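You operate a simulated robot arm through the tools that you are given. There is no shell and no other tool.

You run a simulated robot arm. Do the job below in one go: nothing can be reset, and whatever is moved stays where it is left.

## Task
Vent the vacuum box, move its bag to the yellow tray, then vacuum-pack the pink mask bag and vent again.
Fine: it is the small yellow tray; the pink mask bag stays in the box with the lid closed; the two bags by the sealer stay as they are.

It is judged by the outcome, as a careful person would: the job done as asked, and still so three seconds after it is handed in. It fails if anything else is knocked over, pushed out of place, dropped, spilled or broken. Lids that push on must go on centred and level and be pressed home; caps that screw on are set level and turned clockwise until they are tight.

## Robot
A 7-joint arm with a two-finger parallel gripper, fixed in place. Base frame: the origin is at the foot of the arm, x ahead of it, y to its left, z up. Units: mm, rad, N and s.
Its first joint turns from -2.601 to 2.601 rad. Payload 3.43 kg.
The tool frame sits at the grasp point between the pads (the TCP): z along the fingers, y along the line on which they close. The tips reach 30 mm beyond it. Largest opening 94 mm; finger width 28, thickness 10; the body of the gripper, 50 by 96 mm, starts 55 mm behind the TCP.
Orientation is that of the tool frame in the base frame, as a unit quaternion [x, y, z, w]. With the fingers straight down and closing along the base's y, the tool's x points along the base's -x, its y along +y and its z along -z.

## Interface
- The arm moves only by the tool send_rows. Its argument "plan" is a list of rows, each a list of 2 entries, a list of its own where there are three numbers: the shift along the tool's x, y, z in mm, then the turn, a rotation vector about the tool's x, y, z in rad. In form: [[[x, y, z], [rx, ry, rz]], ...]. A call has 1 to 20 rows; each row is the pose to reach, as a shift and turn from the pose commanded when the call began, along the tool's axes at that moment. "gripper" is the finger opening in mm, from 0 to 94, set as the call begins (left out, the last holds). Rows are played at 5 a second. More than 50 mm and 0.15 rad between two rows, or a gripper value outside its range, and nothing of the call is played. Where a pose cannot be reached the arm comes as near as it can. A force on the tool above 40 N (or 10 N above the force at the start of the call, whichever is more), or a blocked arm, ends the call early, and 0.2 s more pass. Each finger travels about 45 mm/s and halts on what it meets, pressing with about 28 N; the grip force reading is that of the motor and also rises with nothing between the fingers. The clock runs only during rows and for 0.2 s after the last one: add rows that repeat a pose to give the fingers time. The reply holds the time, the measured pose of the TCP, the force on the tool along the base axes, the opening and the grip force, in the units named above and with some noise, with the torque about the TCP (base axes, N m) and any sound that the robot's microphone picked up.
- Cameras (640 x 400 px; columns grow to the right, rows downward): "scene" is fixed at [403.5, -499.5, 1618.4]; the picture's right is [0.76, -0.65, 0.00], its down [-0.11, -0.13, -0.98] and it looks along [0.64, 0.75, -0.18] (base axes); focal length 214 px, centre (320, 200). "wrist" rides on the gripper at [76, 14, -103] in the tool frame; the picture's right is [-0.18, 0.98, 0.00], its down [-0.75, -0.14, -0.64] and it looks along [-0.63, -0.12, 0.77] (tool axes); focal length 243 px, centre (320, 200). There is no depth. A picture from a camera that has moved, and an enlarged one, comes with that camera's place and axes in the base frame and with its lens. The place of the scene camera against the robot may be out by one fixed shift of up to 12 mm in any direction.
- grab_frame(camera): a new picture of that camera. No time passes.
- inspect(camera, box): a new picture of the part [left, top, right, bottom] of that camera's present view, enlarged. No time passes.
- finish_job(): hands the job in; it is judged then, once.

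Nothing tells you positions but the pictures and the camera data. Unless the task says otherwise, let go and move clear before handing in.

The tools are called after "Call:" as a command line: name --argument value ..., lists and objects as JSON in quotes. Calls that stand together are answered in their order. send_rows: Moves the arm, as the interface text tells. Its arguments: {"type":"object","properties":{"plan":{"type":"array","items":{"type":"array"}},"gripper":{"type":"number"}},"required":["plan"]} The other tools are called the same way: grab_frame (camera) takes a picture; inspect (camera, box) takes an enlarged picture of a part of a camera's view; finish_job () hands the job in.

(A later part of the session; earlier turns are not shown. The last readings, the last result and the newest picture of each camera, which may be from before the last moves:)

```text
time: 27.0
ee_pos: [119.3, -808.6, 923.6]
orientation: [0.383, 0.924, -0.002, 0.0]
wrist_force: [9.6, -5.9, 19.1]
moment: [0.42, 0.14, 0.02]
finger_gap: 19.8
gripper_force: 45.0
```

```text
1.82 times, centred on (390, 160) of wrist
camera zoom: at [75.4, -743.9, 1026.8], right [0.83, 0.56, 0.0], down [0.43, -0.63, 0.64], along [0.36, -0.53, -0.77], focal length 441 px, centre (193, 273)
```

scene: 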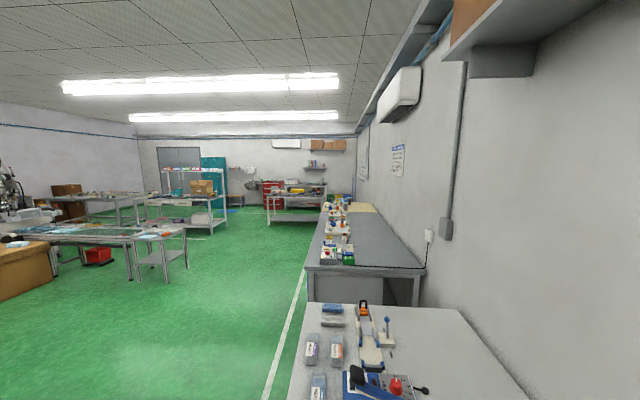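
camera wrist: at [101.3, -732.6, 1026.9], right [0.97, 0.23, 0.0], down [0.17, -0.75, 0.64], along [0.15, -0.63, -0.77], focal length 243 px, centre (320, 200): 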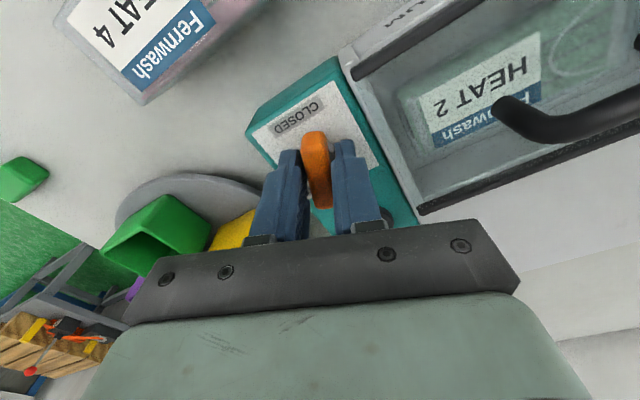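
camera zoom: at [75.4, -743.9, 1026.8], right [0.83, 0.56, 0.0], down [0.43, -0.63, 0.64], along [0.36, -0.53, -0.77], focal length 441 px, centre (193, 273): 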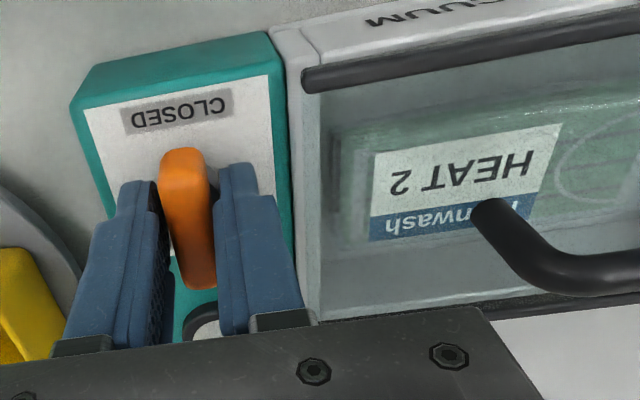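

The bar is now a quarter turn round, lying along the panel. I'll release, rise straight up and check the gauge and lever.

Call:
send_rows --plan '[[[0, 0, 0], [0, 0, 0]], [[0, 0, 0], [0, 0, 0]], [[0, 0, -20], [0, 0, 0]], [[10, 0, -60], [0, 0, 0]], [[20, -5, -100], [0, 0, 0]], [[20, -5, -100], [0, 0, 0]]]' --gripper 60

Call:
grab_frame --camera "wrist"

Call:
inspect --camera "wrist" --box '[230, 60, 430, 240]'

```text
time: 28.4
ee_pos: [99.1, -795.9, 1023.2]
orientation: [0.383, 0.924, 0.0, 0.001]
wrist_force: [0.2, 0.0, -0.2]
moment: [0.0, 0.02, 0.02]
finger_gap: 59.8
gripper_force: 0.0
```

```text
taken
camera wrist: at [55.3, -731.0, 1126.0], right [0.83, 0.56, 0.0], down [0.43, -0.63, 0.64], along [0.36, -0.53, -0.77], focal length 243 px, centre (320, 200)
```

wrist: 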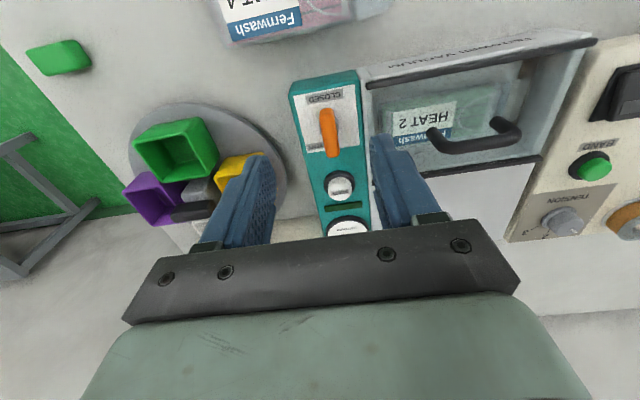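

```text
2.22 times, centred on (330, 150) of wrist
camera zoom: at [55.3, -731.0, 1126.0], right [0.83, 0.56, 0.0], down [0.43, -0.63, 0.64], along [0.36, -0.53, -0.77], focal length 539 px, centre (298, 311)
```

zoom: 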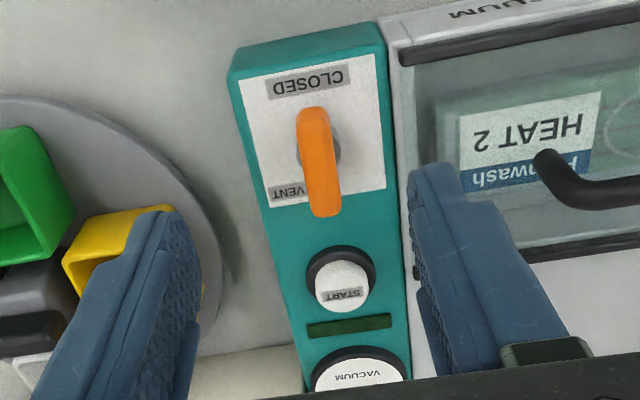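

The lever now points along the panel beside VENT, and the light is off. Next I'll view the lid handle closely from straight in front.

Call:
send_rows --plan '[[[0, 35, -20], [0, 0, 0]], [[0, 70, -20], [0, 0, 0]], [[0, 105, 0], [0, 0, 0]], [[0, 132, 20], [0, 0, 0]], [[0, 132, 20], [0, 0, 0]]]' --gripper 94

Call:
grab_frame --camera "wrist"

Call:
inspect --camera "wrist" --box '[200, 60, 440, 220]'

```text
time: 29.6
ee_pos: [192.8, -700.9, 1003.6]
orientation: [0.383, 0.924, 0.0, 0.002]
wrist_force: [0.1, -0.3, -0.8]
moment: [0.0, 0.02, 0.02]
finger_gap: 93.6
gripper_force: 0.0
```

```text
taken
camera wrist: at [149.5, -637.4, 1107.5], right [0.83, 0.56, 0.0], down [0.43, -0.63, 0.64], along [0.36, -0.53, -0.77], focal length 243 px, centre (320, 200)
```

wrist: 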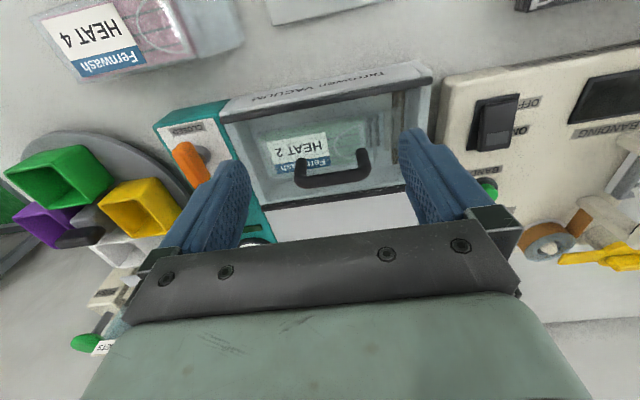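

```text
2.50 times, centred on (320, 140) of wrist
camera zoom: at [149.5, -637.4, 1107.5], right [0.83, 0.56, 0.0], down [0.43, -0.63, 0.64], along [0.36, -0.53, -0.77], focal length 606 px, centre (320, 350)
```

zoom: 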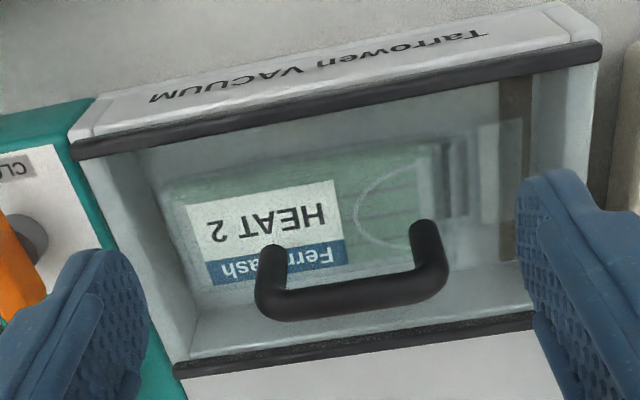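

The handle bar is at about (u 679, v -356, z 928), 69 mm long and upright. I'll lower the open fingers around its two ends, close on it, and test what the lid does with a tiny lift.

Call:
send_rows --plan '[[[-25, 2, 10], [0, 0, 0]], [[-47, 3.5, 25], [0, 0, 0]], [[-47, 3.5, 45], [0, 0, 0]], [[-47, 3.5, 62], [0, 0, 0]], [[-47, 3.5, 77], [0, 0, 0]], [[-47, 3.5, 77], [0, 0, 0]]]'

Call:
grab_frame --camera "wrist"

```text
time: 31.0
ee_pos: [231.6, -734.4, 924.3]
orientation: [0.384, 0.923, 0.0, 0.001]
wrist_force: [-1.4, -1.3, 14.4]
moment: [0.52, -0.25, 0.0]
finger_gap: 93.9
gripper_force: 0.0
```

```text
taken
camera wrist: at [188.4, -670.3, 1028.3], right [0.83, 0.56, 0.0], down [0.43, -0.63, 0.64], along [0.36, -0.53, -0.77], focal length 243 px, centre (320, 200)
```

wrist: 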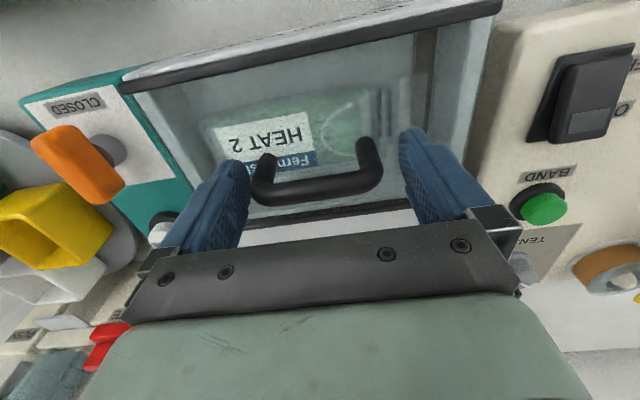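

A fingertip is just touching the lid surface, so its top is near z≈894. I'll raise 4 mm and close on the handle.

Call:
send_rows --plan '[[[0, 0, -4], [0, 0, 0]], [[0, 0, -4], [0, 0, 0]], [[0, 0, -4], [0, 0, 0]], [[0, 0, -4], [0, 0, 0]], [[0, 0, -4], [0, 0, 0]]]' --gripper 55

Call:
grab_frame --camera "wrist"

```text
time: 32.2
ee_pos: [231.0, -734.5, 927.9]
orientation: [0.385, 0.923, -0.002, -0.001]
wrist_force: [-22.7, -22.1, -18.9]
moment: [-0.18, -0.89, -0.17]
finger_gap: 71.4
gripper_force: 44.7
```

```text
taken
camera wrist: at [186.9, -671.2, 1031.4], right [0.83, 0.56, 0.0], down [0.43, -0.63, 0.64], along [0.36, -0.53, -0.77], focal length 243 px, centre (320, 200)
```

wrist: 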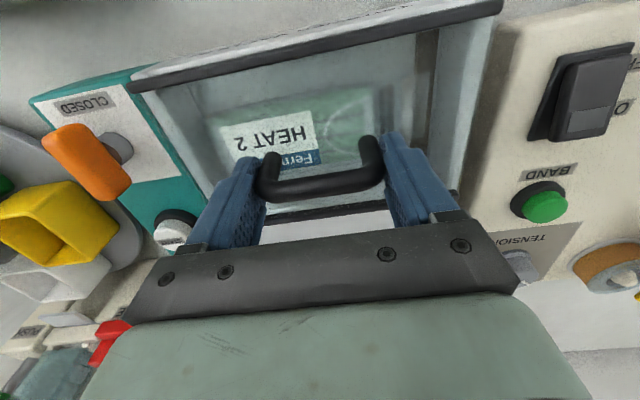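

The lid resists sideways, so the grip is a little off-centre. I'll ease the tool over to zero the side load.

Call:
send_rows --plan '[[[0, -1, 0], [0, 0, 0]], [[0, -2, 0], [0, 0, 0]], [[0, -2, 0], [0, 0, 0]]]'

```text
time: 33.0
ee_pos: [230.9, -735.6, 928.0]
orientation: [0.383, 0.924, 0.002, 0.0]
wrist_force: [-12.7, -10.0, -34.9]
moment: [0.4, -0.37, -0.02]
finger_gap: 71.4
gripper_force: 45.5
```

Call:
send_rows --plan '[[[0, -1, 1], [0, 0, 0]], [[0, -2, 2], [0, 0, 0]], [[0, -2, 2], [0, 0, 0]]]'

```text
time: 33.8
ee_pos: [229.3, -735.7, 928.1]
orientation: [0.383, 0.924, 0.001, 0.001]
wrist_force: [8.5, 8.2, -9.8]
moment: [1.37, -0.13, -0.16]
finger_gap: 71.3
gripper_force: 44.7
```

Side load is now small. I'll try a small lift of a few millimetres and read the force.

Call:
send_rows --plan '[[[0, 0.7, -1], [0, 0, 0]], [[0, 0.7, -2], [0, 0, 0]], [[0, 0.7, -4], [0, 0, 0]], [[0, 0.7, -6], [0, 0, 0]], [[0, 0.7, -8], [0, 0, 0]], [[0, 0.7, -8], [0, 0, 0]]]'

Call:
grab_frame --camera "wrist"

```text
time: 34.6
ee_pos: [229.9, -735.2, 929.3]
orientation: [0.383, 0.924, 0.002, 0.002]
wrist_force: [3.8, -0.1, -3.5]
moment: [0.01, -0.08, -0.08]
finger_gap: 71.1
gripper_force: 44.7
stopped in row 3: the force on the tool passed its limit at 42 N (the readings are from after the stop); the commanded pose is now the measured one
```

```text
taken
camera wrist: at [185.7, -671.9, 1032.4], right [0.82, 0.57, 0.01], down [0.43, -0.63, 0.64], along [0.37, -0.53, -0.77], focal length 243 px, centre (320, 200)
```

wrist: 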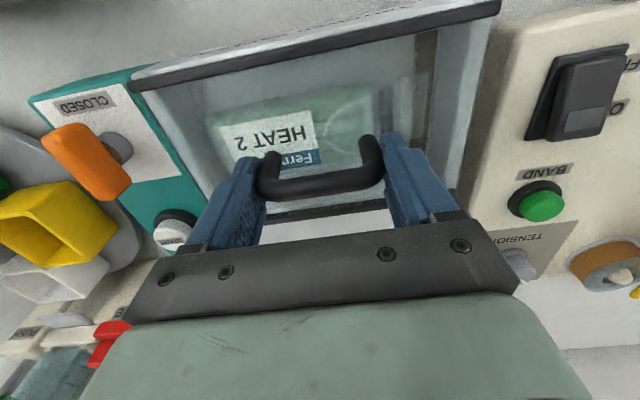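

Lifting is blocked, so I'll test sliding the lid back onto the rear deck with a small push.

Call:
send_rows --plan '[[[-1, 0, 0], [0, 0, 0]], [[-2, 0, 0], [0, 0, 0]], [[-4, 0, 0], [0, 0, 0]], [[-6, 0, 0], [0, 0, 0]], [[-8, 0, 0], [0, 0, 0]], [[-8, 0, 0], [0, 0, 0]]]'

Call:
grab_frame --camera "wrist"

```text
time: 36.0
ee_pos: [237.1, -741.2, 929.3]
orientation: [0.383, 0.924, 0.002, 0.001]
wrist_force: [1.8, 4.8, -11.6]
moment: [0.4, -0.42, -0.05]
finger_gap: 71.3
gripper_force: 44.9
```

```text
taken
camera wrist: at [191.4, -677.6, 1032.5], right [0.83, 0.56, 0.01], down [0.43, -0.63, 0.64], along [0.37, -0.53, -0.77], focal length 243 px, centre (320, 200)
```

wrist: 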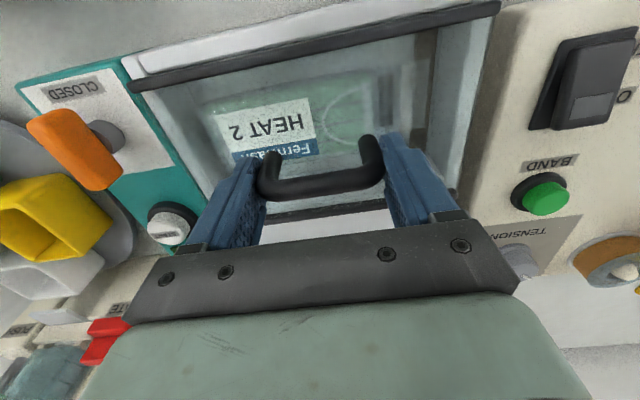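

The lid slides back freely with the handle. I'll slide it all the way onto the rear deck.

Call:
send_rows --plan '[[[-10, 0, 0], [0, 0, 0]], [[-20, 0, 0], [0, 0, 0]], [[-30, 0, 0], [0, 0, 0]], [[-40, 0, 0], [0, 0, 0]], [[-50, 0, 0], [0, 0, 0]], [[-60, 0, 0], [0, 0, 0]], [[-70, 0, 0], [0, 0, 0]], [[-80, 0, 0], [0, 0, 0]], [[-90, 0, 0], [0, 0, 0]], [[-98, 0, 0], [0, 0, 0]], [[-98, 0, 0], [0, 0, 0]]]'

Call:
grab_frame --camera "wrist"

```text
time: 38.4
ee_pos: [306.2, -813.0, 928.4]
orientation: [0.382, 0.924, 0.003, 0.002]
wrist_force: [11.2, 10.8, -28.3]
moment: [0.83, -0.42, 0.14]
finger_gap: 71.3
gripper_force: 45.3
```

```text
taken
camera wrist: at [262.2, -748.7, 1032.9], right [0.82, 0.57, 0.01], down [0.43, -0.63, 0.64], along [0.37, -0.53, -0.77], focal length 243 px, centre (320, 200)
```

wrist: 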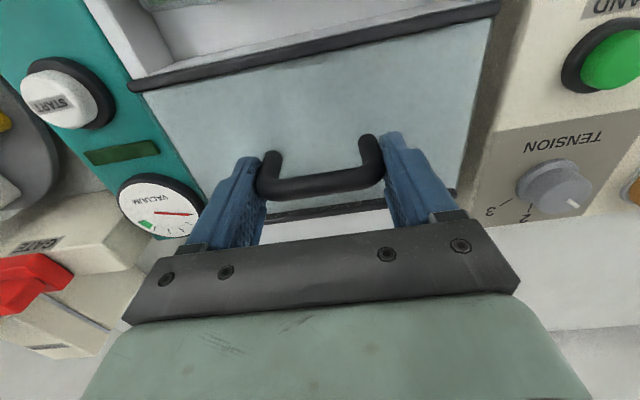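

The lid is now about 109 mm back. I'll nudge it a bit more to make sure it is fully open.

Call:
send_rows --plan '[[[-3, 0.5, 1], [0, 0, 0]], [[-6, 0.5, 1], [0, 0, 0]], [[-9, 0.5, 1], [0, 0, 0]], [[-12, 0.5, 1], [0, 0, 0]], [[-12, 0.5, 1], [0, 0, 0]]]'

Call:
grab_frame --camera "wrist"

```text
time: 39.6
ee_pos: [313.6, -818.8, 929.8]
orientation: [0.383, 0.924, 0.002, 0.002]
wrist_force: [5.8, 5.3, -2.7]
moment: [1.3, -0.54, 0.58]
finger_gap: 71.5
gripper_force: 45.3
```

```text
taken
camera wrist: at [269.3, -755.2, 1032.8], right [0.83, 0.56, 0.0], down [0.43, -0.63, 0.64], along [0.37, -0.53, -0.77], focal length 243 px, centre (320, 200)
```

wrist: 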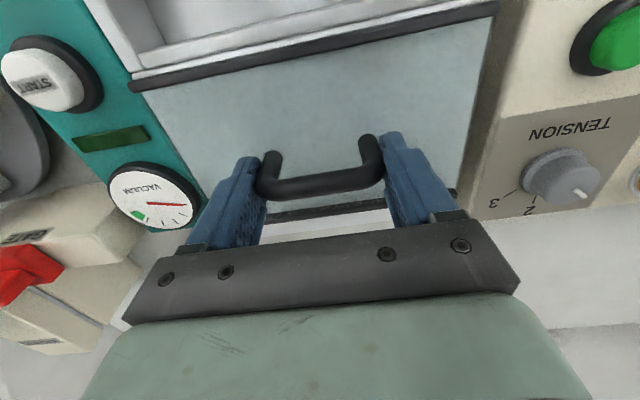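

The lid is open about 118 mm, clear of the chamber. I'll release the handle, rise, and look into the chamber.

Call:
send_rows --plan '[[[0, 0, 0], [0, 0, 0]], [[0, 0, 0], [0, 0, 0]], [[0, 0, -30], [0, 0, 0]], [[0, 0, -70], [0, 0, 0]], [[30, 0, -90], [0, 0, 0]], [[70, 0, -90], [0, 0, 0]], [[110, 0, -90], [0, 0, 0]], [[150, 0, -90], [0, 0, 0]], [[160, 0, -90], [0, 0, 0]], [[160, 0, -90], [0, 0, 0]]]' --gripper 94

Call:
grab_frame --camera "wrist"

Call:
inspect --camera "wrist" --box '[200, 50, 440, 210]'

```text
time: 41.8
ee_pos: [200.3, -706.7, 1018.7]
orientation: [0.383, 0.924, 0.002, 0.001]
wrist_force: [0.5, 0.1, 0.7]
moment: [0.03, -0.01, -0.03]
finger_gap: 93.8
gripper_force: 0.1
```

```text
taken
camera wrist: at [155.3, -642.6, 1121.4], right [0.82, 0.57, 0.0], down [0.43, -0.63, 0.64], along [0.37, -0.53, -0.77], focal length 243 px, centre (320, 200)
```

wrist: 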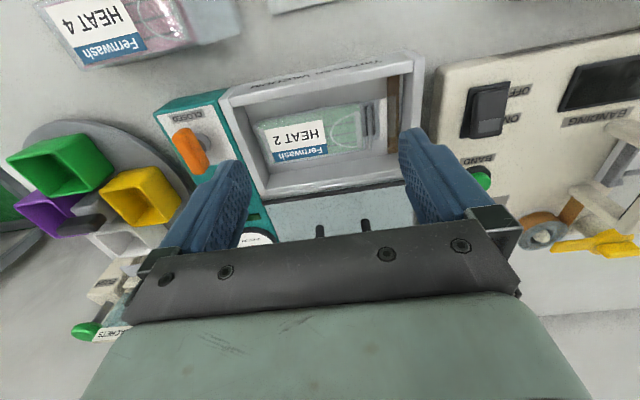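

```text
2.50 times, centred on (320, 130) of wrist
camera zoom: at [155.3, -642.6, 1121.4], right [0.82, 0.57, 0.0], down [0.43, -0.63, 0.64], along [0.37, -0.53, -0.77], focal length 606 px, centre (320, 375)
```

zoom: 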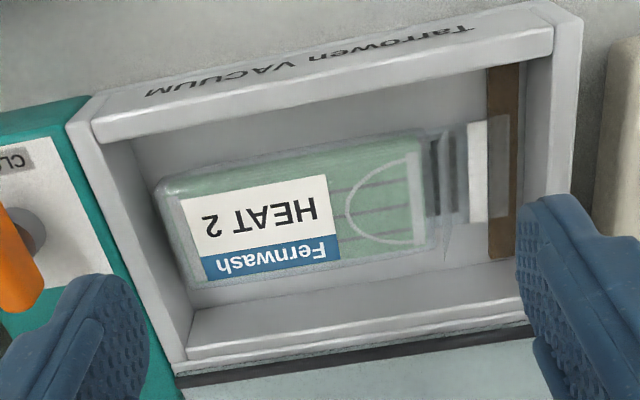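

With the lid open I can see the HEAT 2 bag body at about u 654–706, v -435…-315, and its sealed mouth over the seal bar. I'll move above it and turn the gripper to close across its width.

Call:
send_rows --plan '[[[-10, -5, 0], [0, 0, 0.14]], [[-20, -10, 5], [0, 0, 0.28]], [[-30, -14, 10], [0, 0, 0.42]], [[-38, -17, 15], [0, 0, 0.56]], [[-38, -17, 18], [0, 0, 0.7]], [[-38, -17, 18], [0, 0, 0.84]], [[-38, -17, 18], [0, 0, 0.98]], [[-38, -17, 18], [0, 0, 1.12]], [[-38, -17, 18], [0, 0, 1.26]], [[-38, -17, 18], [0, 0, 1.4]], [[-38, -17, 18], [0, 0, 1.5]], [[-38, -17, 18], [0, 0, 1.5708]], [[-38, -17, 18], [0, 0, 1.5708]]]' --gripper 70

Call:
grab_frame --camera "wrist"

Call:
inspect --camera "wrist" --box '[220, 30, 420, 190]'

```text
time: 44.6
ee_pos: [215.0, -743.7, 998.7]
orientation: [0.924, 0.382, 0.001, 0.0]
wrist_force: [-0.4, -0.8, 0.7]
moment: [-0.01, -0.02, 0.01]
finger_gap: 70.1
gripper_force: 0.1
```

```text
taken
camera wrist: at [277.8, -700.6, 1103.4], right [0.56, -0.83, 0.0], down [-0.64, -0.43, 0.64], along [-0.53, -0.36, -0.77], focal length 243 px, centre (320, 200)
```

wrist: 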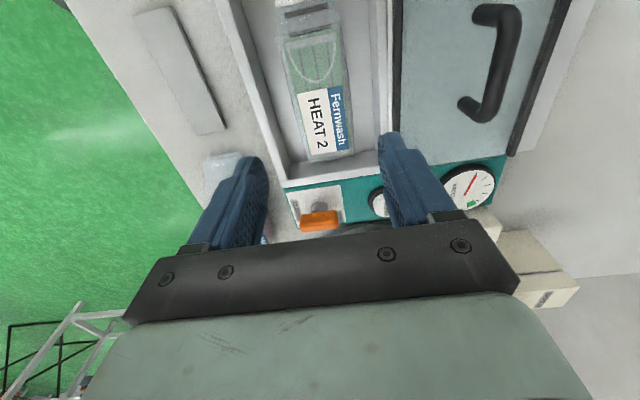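

```text
2.50 times, centred on (320, 110) of wrist
camera zoom: at [277.8, -700.6, 1103.4], right [0.56, -0.83, 0.0], down [-0.64, -0.43, 0.64], along [-0.53, -0.36, -0.77], focal length 606 px, centre (320, 425)
```

zoom: 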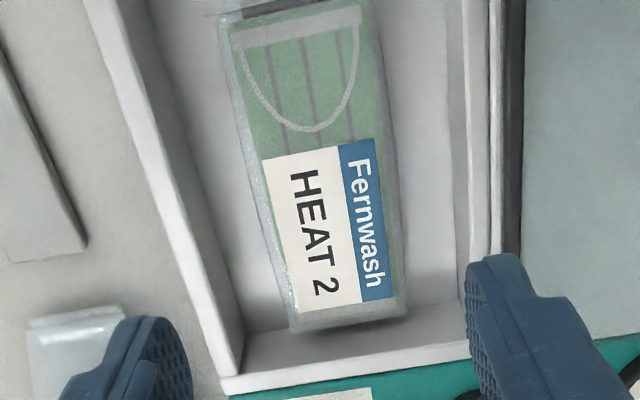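

The bag top is at z≈879, centred at u≈681. I'll centre, set the opening to 66 mm, and go down inside the chamber walls to grip the upper part of the bag body.

Call:
send_rows --plan '[[[0, 3, 20], [0, 0, 0]], [[0, 3, 45], [0, 0, 0]], [[0, 3, 65], [0, 0, 0]], [[0, 3, 80], [0, 0, 0]], [[0, 3, 93], [0, 0, 0]], [[0, 3, 93], [0, 0, 0]]]' --gripper 66

Call:
grab_frame --camera "wrist"

```text
time: 46.0
ee_pos: [217.0, -745.6, 906.8]
orientation: [0.924, 0.383, 0.003, 0.001]
wrist_force: [-0.5, 0.2, 0.2]
moment: [0.02, -0.02, -0.02]
finger_gap: 66.1
gripper_force: 0.0
```

```text
taken
camera wrist: at [281.2, -702.6, 1011.1], right [0.56, -0.83, 0.0], down [-0.64, -0.43, 0.64], along [-0.53, -0.36, -0.77], focal length 243 px, centre (320, 200)
```

wrist: 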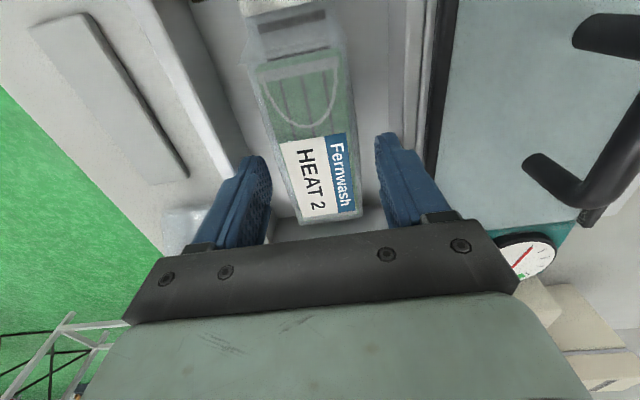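

Fingers are inside the walls without contact, with the bag centred. I'll go down 14 mm more and grip.

Call:
send_rows --plan '[[[0, 0, 7], [0, 0, 0]], [[0, 0, 14], [0, 0, 0]], [[0, 0, 14], [0, 0, 0]]]'

Call:
send_rows --plan '[[[0, 0, 0], [0, 0, 0]], [[0, 0, 0], [0, 0, 0]], [[0, 0, 0], [0, 0, 0]], [[0, 0, 0], [0, 0, 0]]]' --gripper 30

Call:
grab_frame --camera "wrist"

```text
time: 46.8
ee_pos: [217.1, -745.5, 893.9]
orientation: [0.924, 0.383, 0.002, 0.0]
wrist_force: [-0.2, 0.6, 0.8]
moment: [0.01, -0.01, -0.01]
finger_gap: 65.9
gripper_force: 0.0
```

```text
time: 47.8
ee_pos: [217.1, -746.2, 893.2]
orientation: [0.924, 0.383, 0.001, -0.001]
wrist_force: [0.3, -0.2, -0.4]
moment: [-0.02, 0.01, 0.03]
finger_gap: 54.8
gripper_force: 28.0
```

```text
taken
camera wrist: at [280.1, -702.3, 997.3], right [0.56, -0.83, 0.0], down [-0.63, -0.43, 0.64], along [-0.53, -0.36, -0.77], focal length 243 px, centre (320, 200)
```

wrist: 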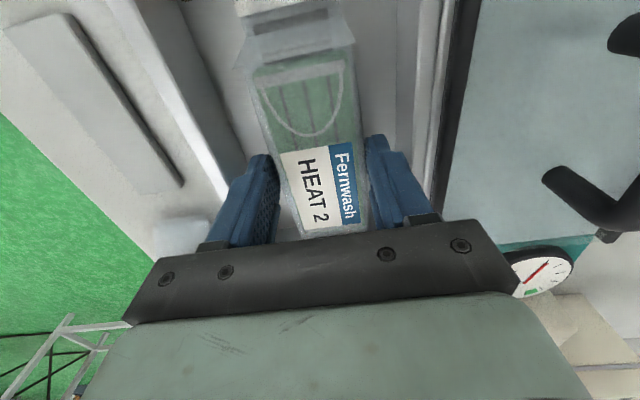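

The bag is gripped at 55 mm width. I'll lift it straight out.

Call:
send_rows --plan '[[[0, 0, -5], [0, 0, 0]], [[0, 0, -15], [0, 0, 0]], [[0, 0, -30], [0, 0, 0]], [[0, 0, -50], [0, 0, 0]], [[0, 0, -80], [0, 0, 0]], [[0, 0, -115], [0, 0, 0]], [[0, 0, -115], [0, 0, 0]]]'

Call:
grab_frame --camera "wrist"

```text
time: 49.4
ee_pos: [216.9, -748.7, 1008.3]
orientation: [0.924, 0.383, 0.003, 0.0]
wrist_force: [0.7, -1.1, 0.6]
moment: [0.0, 0.02, -0.02]
finger_gap: 54.9
gripper_force: 27.8
```

```text
taken
camera wrist: at [279.6, -704.9, 1110.9], right [0.56, -0.83, 0.0], down [-0.63, -0.43, 0.64], along [-0.53, -0.36, -0.77], focal length 243 px, centre (320, 200)
```

wrist: 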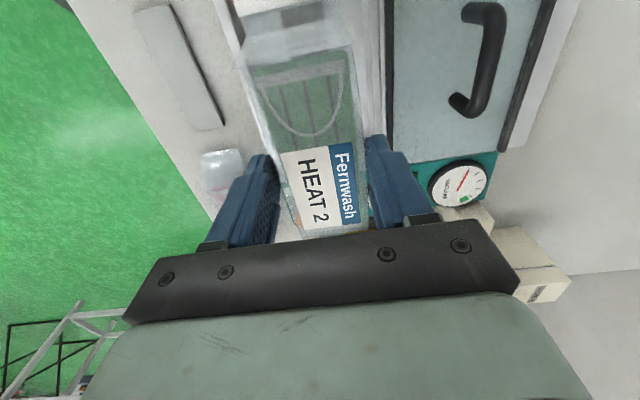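

The bag is out and held level. I'll raise it, turn it a quarter turn so it lines up with the tray, and carry it along the bench to above the yellow tray.

Call:
send_rows --plan '[[[0, 0, -25], [0, 0, 0]], [[0, -10, -47], [0, 0, 0]], [[30, -22, -47], [0, 0, -0.12]], [[60, -22, -47], [0, 0, -0.24]], [[90, -22, -47], [0, 0, -0.36]], [[120, -22, -47], [0, 0, -0.48]], [[150, -22, -47], [0, 0, -0.6]], [[180, -22, -47], [0, 0, -0.72]], [[210, -22, -47], [0, 0, -0.84]], [[240, -22, -47], [0, 0, -0.96]], [[270, -22, -47], [0, 0, -1.08]], [[300, -22, -47], [0, 0, -1.2]], [[330, -22, -47], [0, 0, -1.32]], [[360, -22, -47], [0, 0, -1.44]], [[395, -22, -47], [0, 0, -1.5708]], [[435, -22, -47], [0, 0, -1.5708]], [[475, -10, -47], [0, 0, -1.5708]], [[515, 10, -47], [0, 0, -1.5708]], [[550, 30, -47], [0, 0, -1.5708]], [[580, 50, -47], [0, 0, -1.5708]]]'

Call:
grab_frame --camera "wrist"

```text
time: 53.6
ee_pos: [665.4, -373.6, 1056.9]
orientation: [0.382, 0.924, 0.001, 0.001]
wrist_force: [0.5, 1.2, -0.7]
moment: [-0.01, -0.05, 0.0]
finger_gap: 54.7
gripper_force: 28.0
```

```text
taken
camera wrist: at [620.7, -309.4, 1160.4], right [0.83, 0.56, 0.0], down [0.43, -0.63, 0.64], along [0.37, -0.53, -0.77], focal length 243 px, centre (320, 200)
```

wrist: 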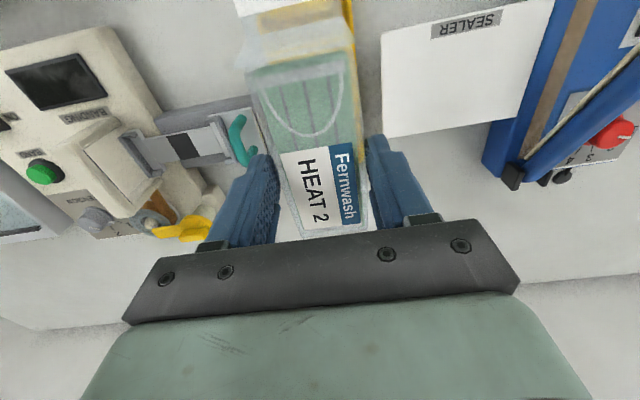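

The bag hides the tray from here. I'll shift sideways briefly so the camera can see the tray beside the bag and I can measure its centre accurately.

Call:
send_rows --plan '[[[15, -40, -10], [0, 0, 0]], [[35, -80, -10], [0, 0, 0]], [[35, -125, -10], [0, 0, 0]], [[35, -135, -10], [0, 0, 0]], [[35, -135, -10], [0, 0, 0]]]'

Call:
grab_frame --camera "wrist"

Call:
inspect --camera "wrist" --box '[360, 0, 560, 200]'

```text
time: 54.8
ee_pos: [543.1, -442.5, 1065.6]
orientation: [0.383, 0.924, 0.001, 0.001]
wrist_force: [0.5, 0.5, -0.2]
moment: [0.0, -0.05, -0.03]
finger_gap: 55.0
gripper_force: 28.5
```

```text
taken
camera wrist: at [499.1, -378.9, 1168.7], right [0.82, 0.57, 0.0], down [0.43, -0.63, 0.64], along [0.37, -0.53, -0.77], focal length 243 px, centre (320, 200)
```

wrist: 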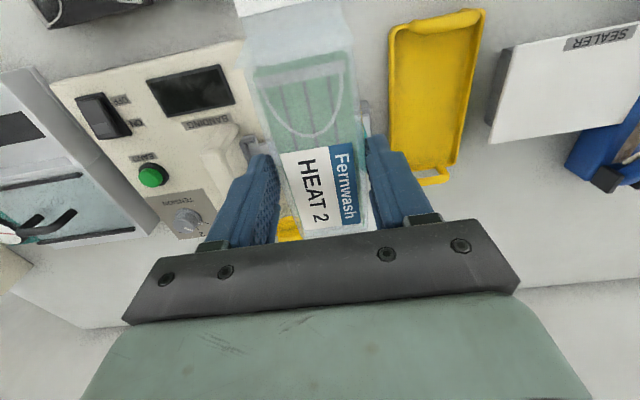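

```text
2.00 times, centred on (460, 100) of wrist
camera zoom: at [499.1, -378.9, 1168.7], right [0.82, 0.57, 0.0], down [0.43, -0.63, 0.64], along [0.37, -0.53, -0.77], focal length 485 px, centre (40, 400)
```

zoom: 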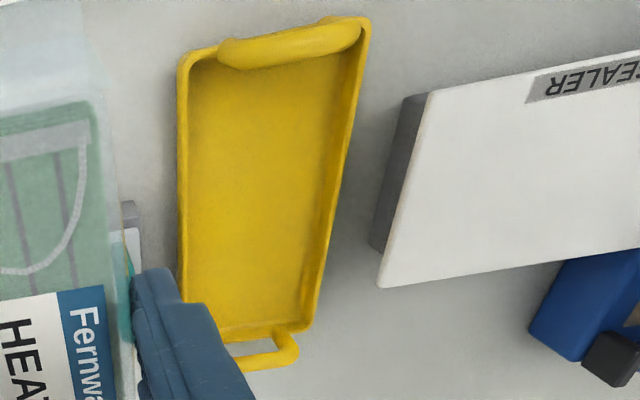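

The tray rim spans about u 661–841, v 156–250, with its floor near the bench level. I'll position the bag's centre over it and lower to just above the tray.

Call:
send_rows --plan '[[[-20, 40, 0], [0, 0, 0]], [[-40, 80, 0], [0, 0, 0]], [[-60, 115, 0], [0, 0, 0]], [[-70, 132, 0], [0, 0, 0]], [[-70, 132, 40], [0, 0, 0]], [[-70, 132, 80], [0, 0, 0]], [[-70, 132, 110], [0, 0, 0]], [[-70, 132, 130], [0, 0, 0]], [[-70, 132, 140], [0, 0, 0]], [[-70, 132, 140], [0, 0, 0]]]'

Call:
grab_frame --camera "wrist"

Call:
inspect --camera "wrist" --box '[180, 0, 460, 240]'

```text
time: 57.0
ee_pos: [684.7, -397.9, 925.1]
orientation: [0.383, 0.924, 0.002, 0.0]
wrist_force: [0.2, 0.0, 0.4]
moment: [-0.04, 0.02, -0.01]
finger_gap: 55.1
gripper_force: 28.0
```

```text
taken
camera wrist: at [640.7, -333.9, 1029.0], right [0.83, 0.56, 0.0], down [0.43, -0.63, 0.64], along [0.37, -0.53, -0.77], focal length 243 px, centre (320, 200)
```

wrist: 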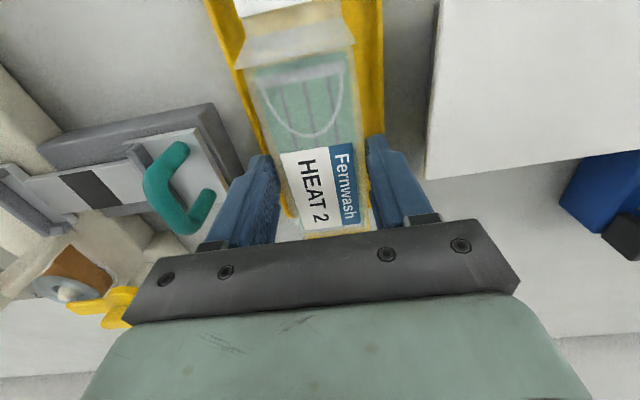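

```text
1.67 times, centred on (320, 120) of wrist
camera zoom: at [640.7, -333.9, 1029.0], right [0.83, 0.56, 0.0], down [0.43, -0.63, 0.64], along [0.37, -0.53, -0.77], focal length 404 px, centre (320, 333)
```

zoom: 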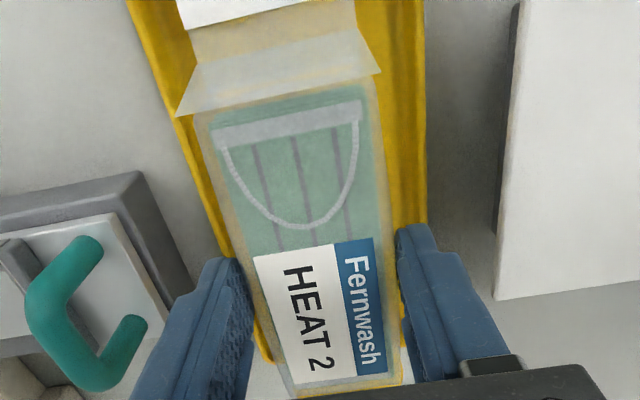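

The bag is centred over the tray. I'll lower until it just touches down.

Call:
send_rows --plan '[[[0, 1, 10], [0, 0, 0]], [[0, 1, 18], [0, 0, 0]], [[0, 1, 24], [0, 0, 0]], [[0, 1, 24], [0, 0, 0]]]'

Call:
send_rows --plan '[[[0, 0, 2], [0, 0, 0]], [[0, 0, 4], [0, 0, 0]], [[0, 0, 4], [0, 0, 0]]]'

Call:
grab_frame --camera "wrist"

```text
time: 58.0
ee_pos: [684.3, -397.7, 903.0]
orientation: [0.383, 0.924, 0.002, 0.001]
wrist_force: [0.7, -0.5, -0.8]
moment: [0.02, 0.04, 0.01]
finger_gap: 54.7
gripper_force: 28.0
```

```text
time: 58.8
ee_pos: [685.9, -397.8, 898.5]
orientation: [0.383, 0.924, 0.001, 0.001]
wrist_force: [-0.8, -0.8, 0.0]
moment: [0.03, 0.02, 0.0]
finger_gap: 55.0
gripper_force: 28.6
```

```text
taken
camera wrist: at [640.9, -333.5, 1002.4], right [0.83, 0.56, 0.0], down [0.43, -0.63, 0.64], along [0.37, -0.53, -0.77], focal length 243 px, centre (320, 200)
```

wrist: 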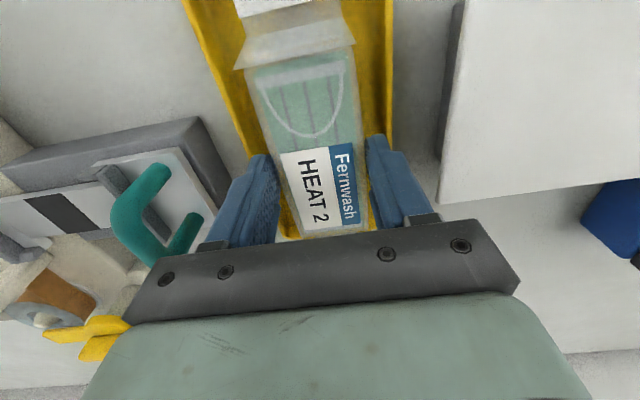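

Call:
send_rows --plan '[[[0, 0, 2], [0, 0, 0]], [[0, 0, 4], [0, 0, 0]], [[0, 0, 4], [0, 0, 0]]]'

Call:
send_rows --plan '[[[0, 0, 1.5], [0, 0, 0]], [[0, 0, 3], [0, 0, 0]], [[0, 0, 3], [0, 0, 0]]]'

```text
time: 59.6
ee_pos: [685.3, -397.9, 893.6]
orientation: [0.383, 0.924, 0.001, 0.001]
wrist_force: [-0.5, -0.2, -0.4]
moment: [-0.02, 0.0, -0.01]
finger_gap: 54.7
gripper_force: 27.5
```

```text
time: 60.4
ee_pos: [686.4, -398.6, 892.1]
orientation: [0.382, 0.924, 0.001, 0.001]
wrist_force: [0.0, 0.1, 0.4]
moment: [0.02, 0.02, 0.0]
finger_gap: 54.7
gripper_force: 28.3
```

Call:
send_rows --plan '[[[0, 0, 1.5], [0, 0, 0]], [[0, 0, 3], [0, 0, 0]], [[0, 0, 3], [0, 0, 0]]]'

Call:
send_rows --plan '[[[0, 0, 1.5], [0, 0, 0]], [[0, 0, 3], [0, 0, 0]], [[0, 0, 3], [0, 0, 0]]]'

Call:
grab_frame --camera "wrist"

```text
time: 61.2
ee_pos: [685.9, -397.3, 890.0]
orientation: [0.383, 0.924, 0.001, 0.001]
wrist_force: [1.0, -0.5, 0.2]
moment: [-0.02, 0.01, 0.02]
finger_gap: 54.8
gripper_force: 28.5
```

```text
time: 62.0
ee_pos: [687.8, -398.6, 886.8]
orientation: [0.383, 0.924, 0.001, 0.001]
wrist_force: [0.2, -0.4, -0.4]
moment: [0.01, 0.0, 0.0]
finger_gap: 54.6
gripper_force: 27.8
```

```text
taken
camera wrist: at [642.2, -333.9, 990.4], right [0.83, 0.56, 0.0], down [0.43, -0.63, 0.64], along [0.37, -0.53, -0.77], focal length 243 px, centre (320, 200)
```

wrist: 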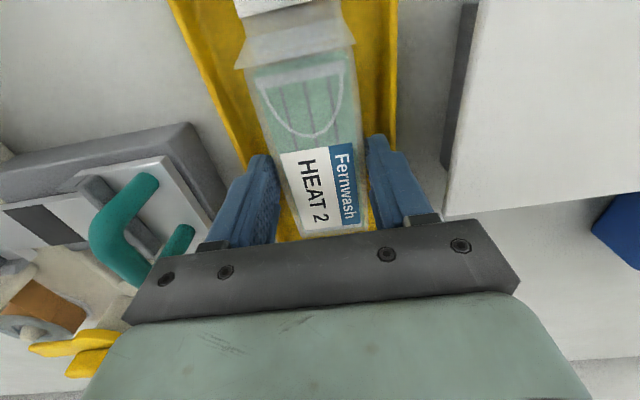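

Call:
send_rows --plan '[[[0, 0, 1.5], [0, 0, 0]], [[0, 0, 3], [0, 0, 0]], [[0, 0, 3], [0, 0, 0]]]'

Call:
inspect --camera "wrist" --box '[160, 60, 460, 260]'

```text
time: 62.8
ee_pos: [687.6, -398.6, 883.2]
orientation: [0.383, 0.924, 0.002, 0.001]
wrist_force: [0.5, 0.9, -0.6]
moment: [-0.01, 0.02, -0.04]
finger_gap: 54.8
gripper_force: 27.3
```

```text
2.00 times, centred on (310, 160) of wrist
camera zoom: at [642.2, -334.8, 986.9], right [0.83, 0.56, 0.0], down [0.43, -0.63, 0.64], along [0.37, -0.53, -0.77], focal length 485 px, centre (340, 280)
```

zoom: 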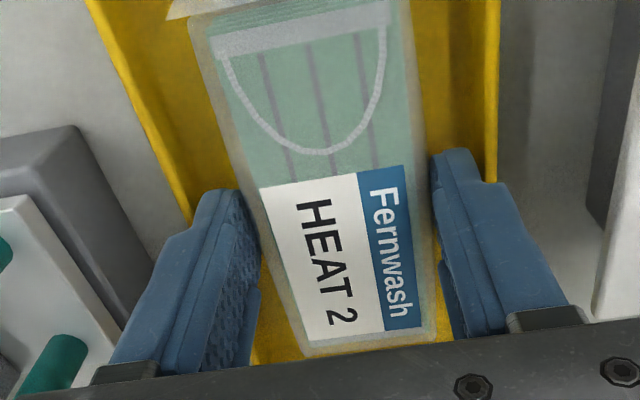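

Call:
send_rows --plan '[[[0, 0, 1], [0, 0, 0]], [[0, 0, 2], [0, 0, 0]], [[0, 0, 3], [0, 0, 0]], [[0, 0, 3], [0, 0, 0]]]'

```text
time: 63.8
ee_pos: [686.6, -398.7, 880.6]
orientation: [0.382, 0.924, 0.002, 0.002]
wrist_force: [2.9, -2.3, 18.0]
moment: [-0.15, -0.07, -0.01]
finger_gap: 54.9
gripper_force: 28.3
```

The bag has touched down (18 N, centred). I'll ease up slightly, open the fingers just a little, and rise straight up.

Call:
send_rows --plan '[[[0, 0, -1], [0, 0, 0]], [[0, 0, -1], [0, 0, 0]], [[0, 0, -1], [0, 0, 0]]]' --gripper 58

Call:
send_rows --plan '[[[0, 0, -8], [0, 0, 0]], [[0, 0, -20], [0, 0, 0]], [[0, 0, -40], [0, 0, 0]], [[0, 0, -80], [0, 0, 0]], [[0, 0, -120], [0, 0, 0]], [[0, 0, -160], [0, 0, 0]], [[30, 0, -160], [0, 0, 0]], [[60, 0, -160], [0, 0, 0]], [[60, 0, -160], [0, 0, 0]]]'

Call:
grab_frame --camera "wrist"

Call:
inspect --camera "wrist" --box '[200, 0, 440, 220]'

```text
time: 64.6
ee_pos: [685.5, -398.0, 880.6]
orientation: [0.383, 0.924, 0.003, 0.001]
wrist_force: [0.3, 0.7, 0.3]
moment: [-0.02, 0.01, 0.03]
finger_gap: 57.9
gripper_force: 0.1
```

```text
time: 66.6
ee_pos: [645.2, -354.7, 1039.5]
orientation: [0.383, 0.924, 0.002, 0.002]
wrist_force: [0.0, -0.5, -0.3]
moment: [-0.02, 0.02, -0.02]
finger_gap: 57.8
gripper_force: 0.0
```

```text
taken
camera wrist: at [599.7, -289.8, 1143.3], right [0.83, 0.56, 0.0], down [0.43, -0.63, 0.64], along [0.37, -0.53, -0.77], focal length 243 px, centre (320, 200)
```

wrist: 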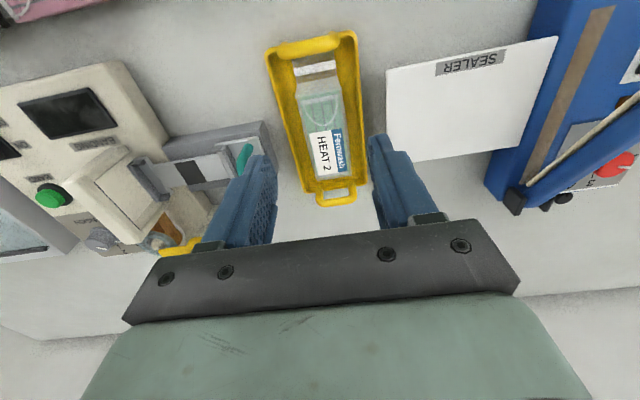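

```text
1.82 times, centred on (320, 110) of wrist
camera zoom: at [599.7, -289.8, 1143.3], right [0.83, 0.56, 0.0], down [0.43, -0.63, 0.64], along [0.37, -0.53, -0.77], focal length 441 px, centre (320, 364)
```

zoom: 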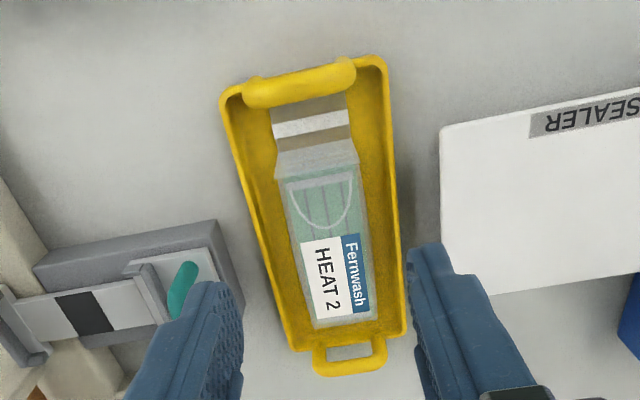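

The HEAT 2 bag lies neatly in the yellow tray. Now I'll return to the left side and look at the pink mask bag, with the gripper turned to close across its width.

Call:
send_rows --plan '[[[10, -20, -15], [0, 0, 0]], [[10, -60, -20], [0, 0, 0.1]], [[10, -100, -20], [0, 0, 0.2]], [[10, -140, -20], [0, 0, 0.3]], [[10, -180, -20], [0, 0, 0.4]], [[10, -220, -20], [0, 0, 0.5]], [[10, -260, -20], [0, 0, 0.6]], [[10, -300, -20], [0, 0, 0.7]], [[10, -340, -20], [0, 0, 0.8]], [[10, -380, -20], [0, 0, 0.9]], [[10, -420, -20], [0, 0, 1.0]], [[10, -460, -20], [0, 0, 1.1]], [[20, -500, -20], [0, 0, 1.2]], [[40, -535, -20], [0, 0, 1.3]], [[60, -570, -10], [0, 0, 1.4]], [[80, -605, 0], [0, 0, 1.5]], [[100, -640, 10], [0, 0, 1.5708]], [[120, -675, 10], [0, 0, 1.5708]], [[135, -690, 10], [0, 0, 1.5708]], [[135, -690, 10], [0, 0, 1.5708]]]' --gripper 94

Call:
grab_frame --camera "wrist"

Call:
inspect --camera "wrist" --box '[180, 0, 440, 200]'

```text
time: 70.8
ee_pos: [59.9, -748.5, 1032.0]
orientation: [0.924, 0.382, 0.002, 0.001]
wrist_force: [1.1, -0.4, 0.6]
moment: [0.03, -0.01, -0.01]
finger_gap: 93.8
gripper_force: 0.0
```

```text
taken
camera wrist: at [122.3, -705.0, 1134.6], right [0.56, -0.83, 0.0], down [-0.63, -0.43, 0.64], along [-0.53, -0.36, -0.77], focal length 243 px, centre (320, 200)
```

wrist: 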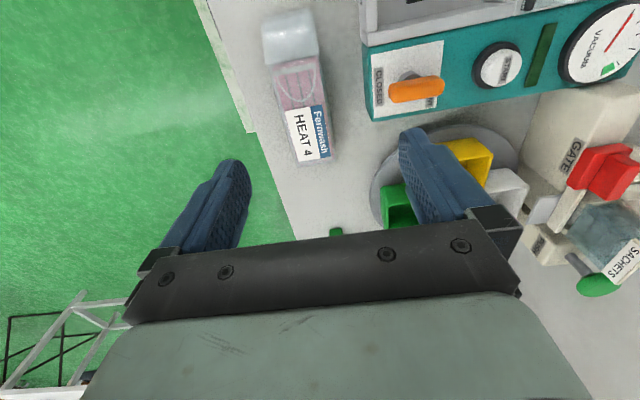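

```text
2.00 times, centred on (310, 100) of wrist
camera zoom: at [122.3, -705.0, 1134.6], right [0.56, -0.83, 0.0], down [-0.63, -0.43, 0.64], along [-0.53, -0.36, -0.77], focal length 485 px, centre (340, 400)
```

zoom: 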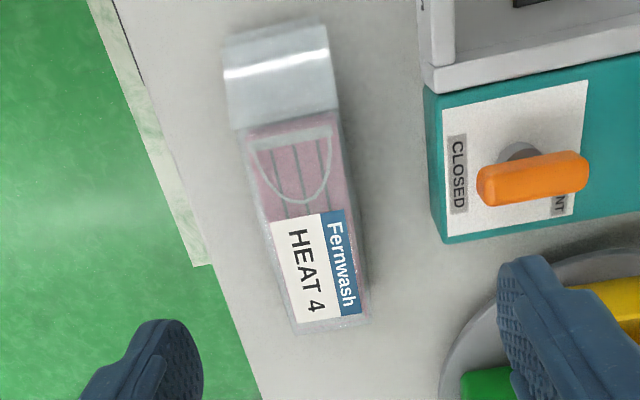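

The pink mask bag (Fernwash HEAT 4) lies along v with its body centred at about (u 551, v -512) and its mouth to the right, the same way round as the chamber needs. I'll come down over it.

Call:
send_rows --plan '[[[-12, -10, 20], [0, 0, 0]], [[-25, -20.6, 45], [0, 0, 0]], [[-25, -20.6, 80], [0, 0, 0]], [[-25, -20.6, 110], [0, 0, 0]], [[-25, -20.6, 122], [0, 0, 0]], [[-25, -20.6, 122], [0, 0, 0]]]' --gripper 74

Call:
grab_frame --camera "wrist"

Call:
inspect --camera "wrist" --box '[180, 0, 460, 240]'

```text
time: 72.2
ee_pos: [25.9, -751.5, 908.0]
orientation: [0.924, 0.383, 0.002, -0.001]
wrist_force: [0.0, 0.4, -0.4]
moment: [0.02, -0.02, 0.04]
finger_gap: 74.0
gripper_force: 0.0
```

```text
taken
camera wrist: at [89.6, -707.3, 1010.6], right [0.56, -0.83, 0.0], down [-0.64, -0.43, 0.64], along [-0.53, -0.36, -0.77], focal length 243 px, centre (320, 200)
```

wrist: 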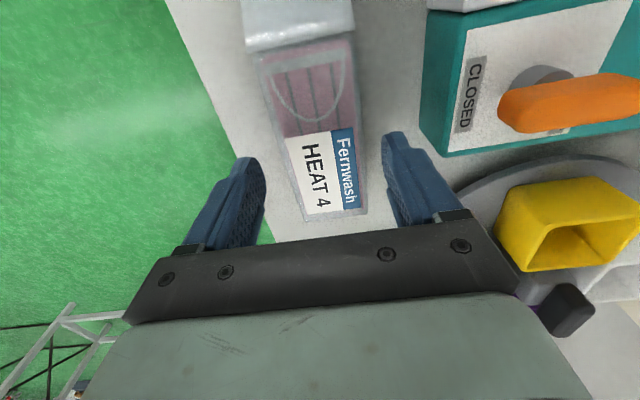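

```text
1.67 times, centred on (320, 120) of wrist
camera zoom: at [89.6, -707.3, 1010.6], right [0.56, -0.83, 0.0], down [-0.64, -0.43, 0.64], along [-0.53, -0.36, -0.77], focal length 404 px, centre (320, 333)
```

zoom: 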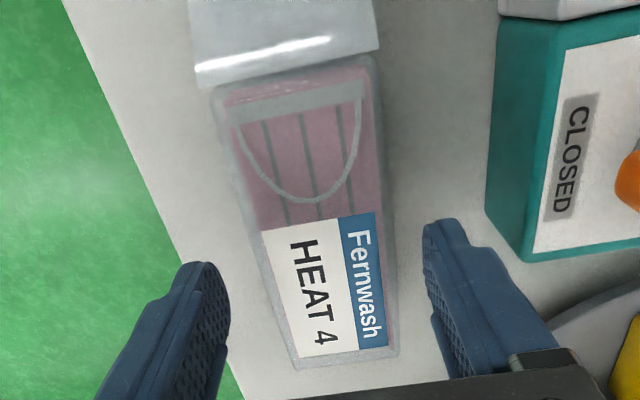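

Before gripping, I'll take one measured look at the empty chamber in this same gripper orientation, to plan exactly where the bag must go.

Call:
send_rows --plan '[[[0, 0, -40], [0, 0, 0]], [[10, 5, -80], [0, 0, 0]], [[35, 30, -115], [0, 0, 0]], [[65, 60, -120], [0, 0, 0]], [[95, 90, -120], [0, 0, 0]], [[125, 115, -120], [0, 0, 0]], [[155, 131, -120], [0, 0, 0]], [[173, 131, -120], [0, 0, 0]], [[173, 131, -120], [0, 0, 0]]]'

Call:
grab_frame --camera "wrist"

Call:
inspect --camera "wrist" --box '[200, 0, 440, 170]'

```text
time: 74.2
ee_pos: [242.9, -721.6, 1027.0]
orientation: [0.924, 0.383, 0.002, -0.001]
wrist_force: [0.3, 0.3, 0.3]
moment: [-0.03, -0.02, -0.01]
finger_gap: 73.8
gripper_force: 0.0
```

```text
taken
camera wrist: at [305.9, -678.2, 1130.6], right [0.56, -0.83, 0.0], down [-0.64, -0.43, 0.64], along [-0.53, -0.36, -0.77], focal length 243 px, centre (320, 200)
```

wrist: 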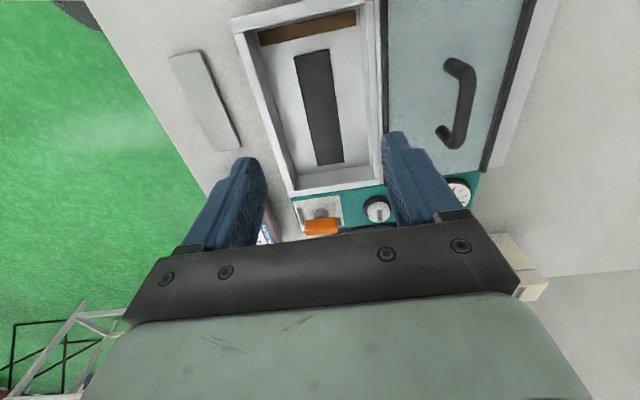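

```text
2.35 times, centred on (320, 85) of wrist
camera zoom: at [305.9, -678.2, 1130.6], right [0.56, -0.83, 0.0], down [-0.64, -0.43, 0.64], along [-0.53, -0.36, -0.77], focal length 571 px, centre (320, 471)
```

zoom: 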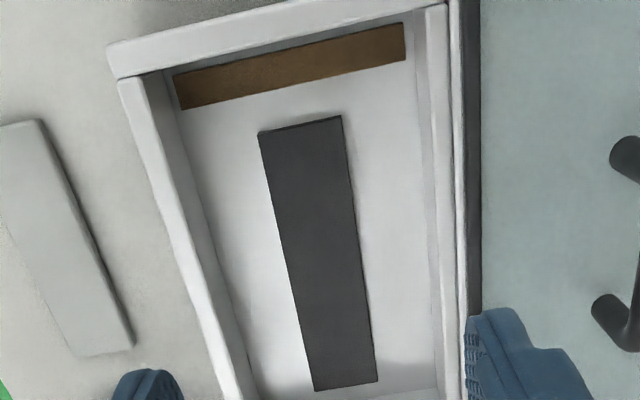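

The empty chamber spans about u 630–731, v -446…-273, with a dark bed centred at (679, -367) and the seal bar at v≈-288…-277. I'll go back and grip the pink mask bag at (551.5, -513).

Call:
send_rows --plan '[[[-20, -20, 0], [0, 0, 0]], [[-50, -50, 0], [0, 0, 0]], [[-80, -80, 0], [0, 0, 0]], [[-110, -110, 0], [0, 0, 0]], [[-140, -130.5, 0], [0, 0, 0]], [[-174.5, -130.5, 0], [0, 0, 0]], [[-174.5, -130.5, 40], [0, 0, 0]], [[-174.5, -130.5, 80], [0, 0, 0]], [[-174.5, -130.5, 115], [0, 0, 0]], [[-174.5, -130.5, 135], [0, 0, 0]], [[-174.5, -130.5, 147], [0, 0, 0]], [[-174.5, -130.5, 147], [0, 0, 0]]]'

Call:
grab_frame --camera "wrist"

```text
time: 76.8
ee_pos: [28.2, -754.9, 878.8]
orientation: [0.924, 0.383, 0.002, 0.0]
wrist_force: [0.3, 0.2, 0.6]
moment: [-0.01, 0.03, -0.02]
finger_gap: 73.8
gripper_force: 0.1
```

```text
taken
camera wrist: at [91.5, -710.8, 982.3], right [0.56, -0.83, 0.0], down [-0.63, -0.43, 0.64], along [-0.53, -0.36, -0.77], focal length 243 px, centre (320, 200)
```

wrist: 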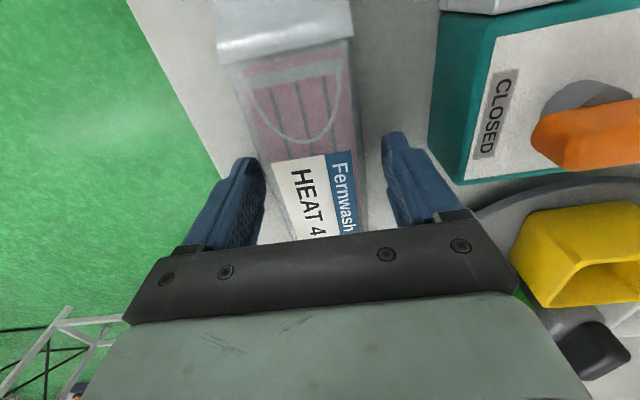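

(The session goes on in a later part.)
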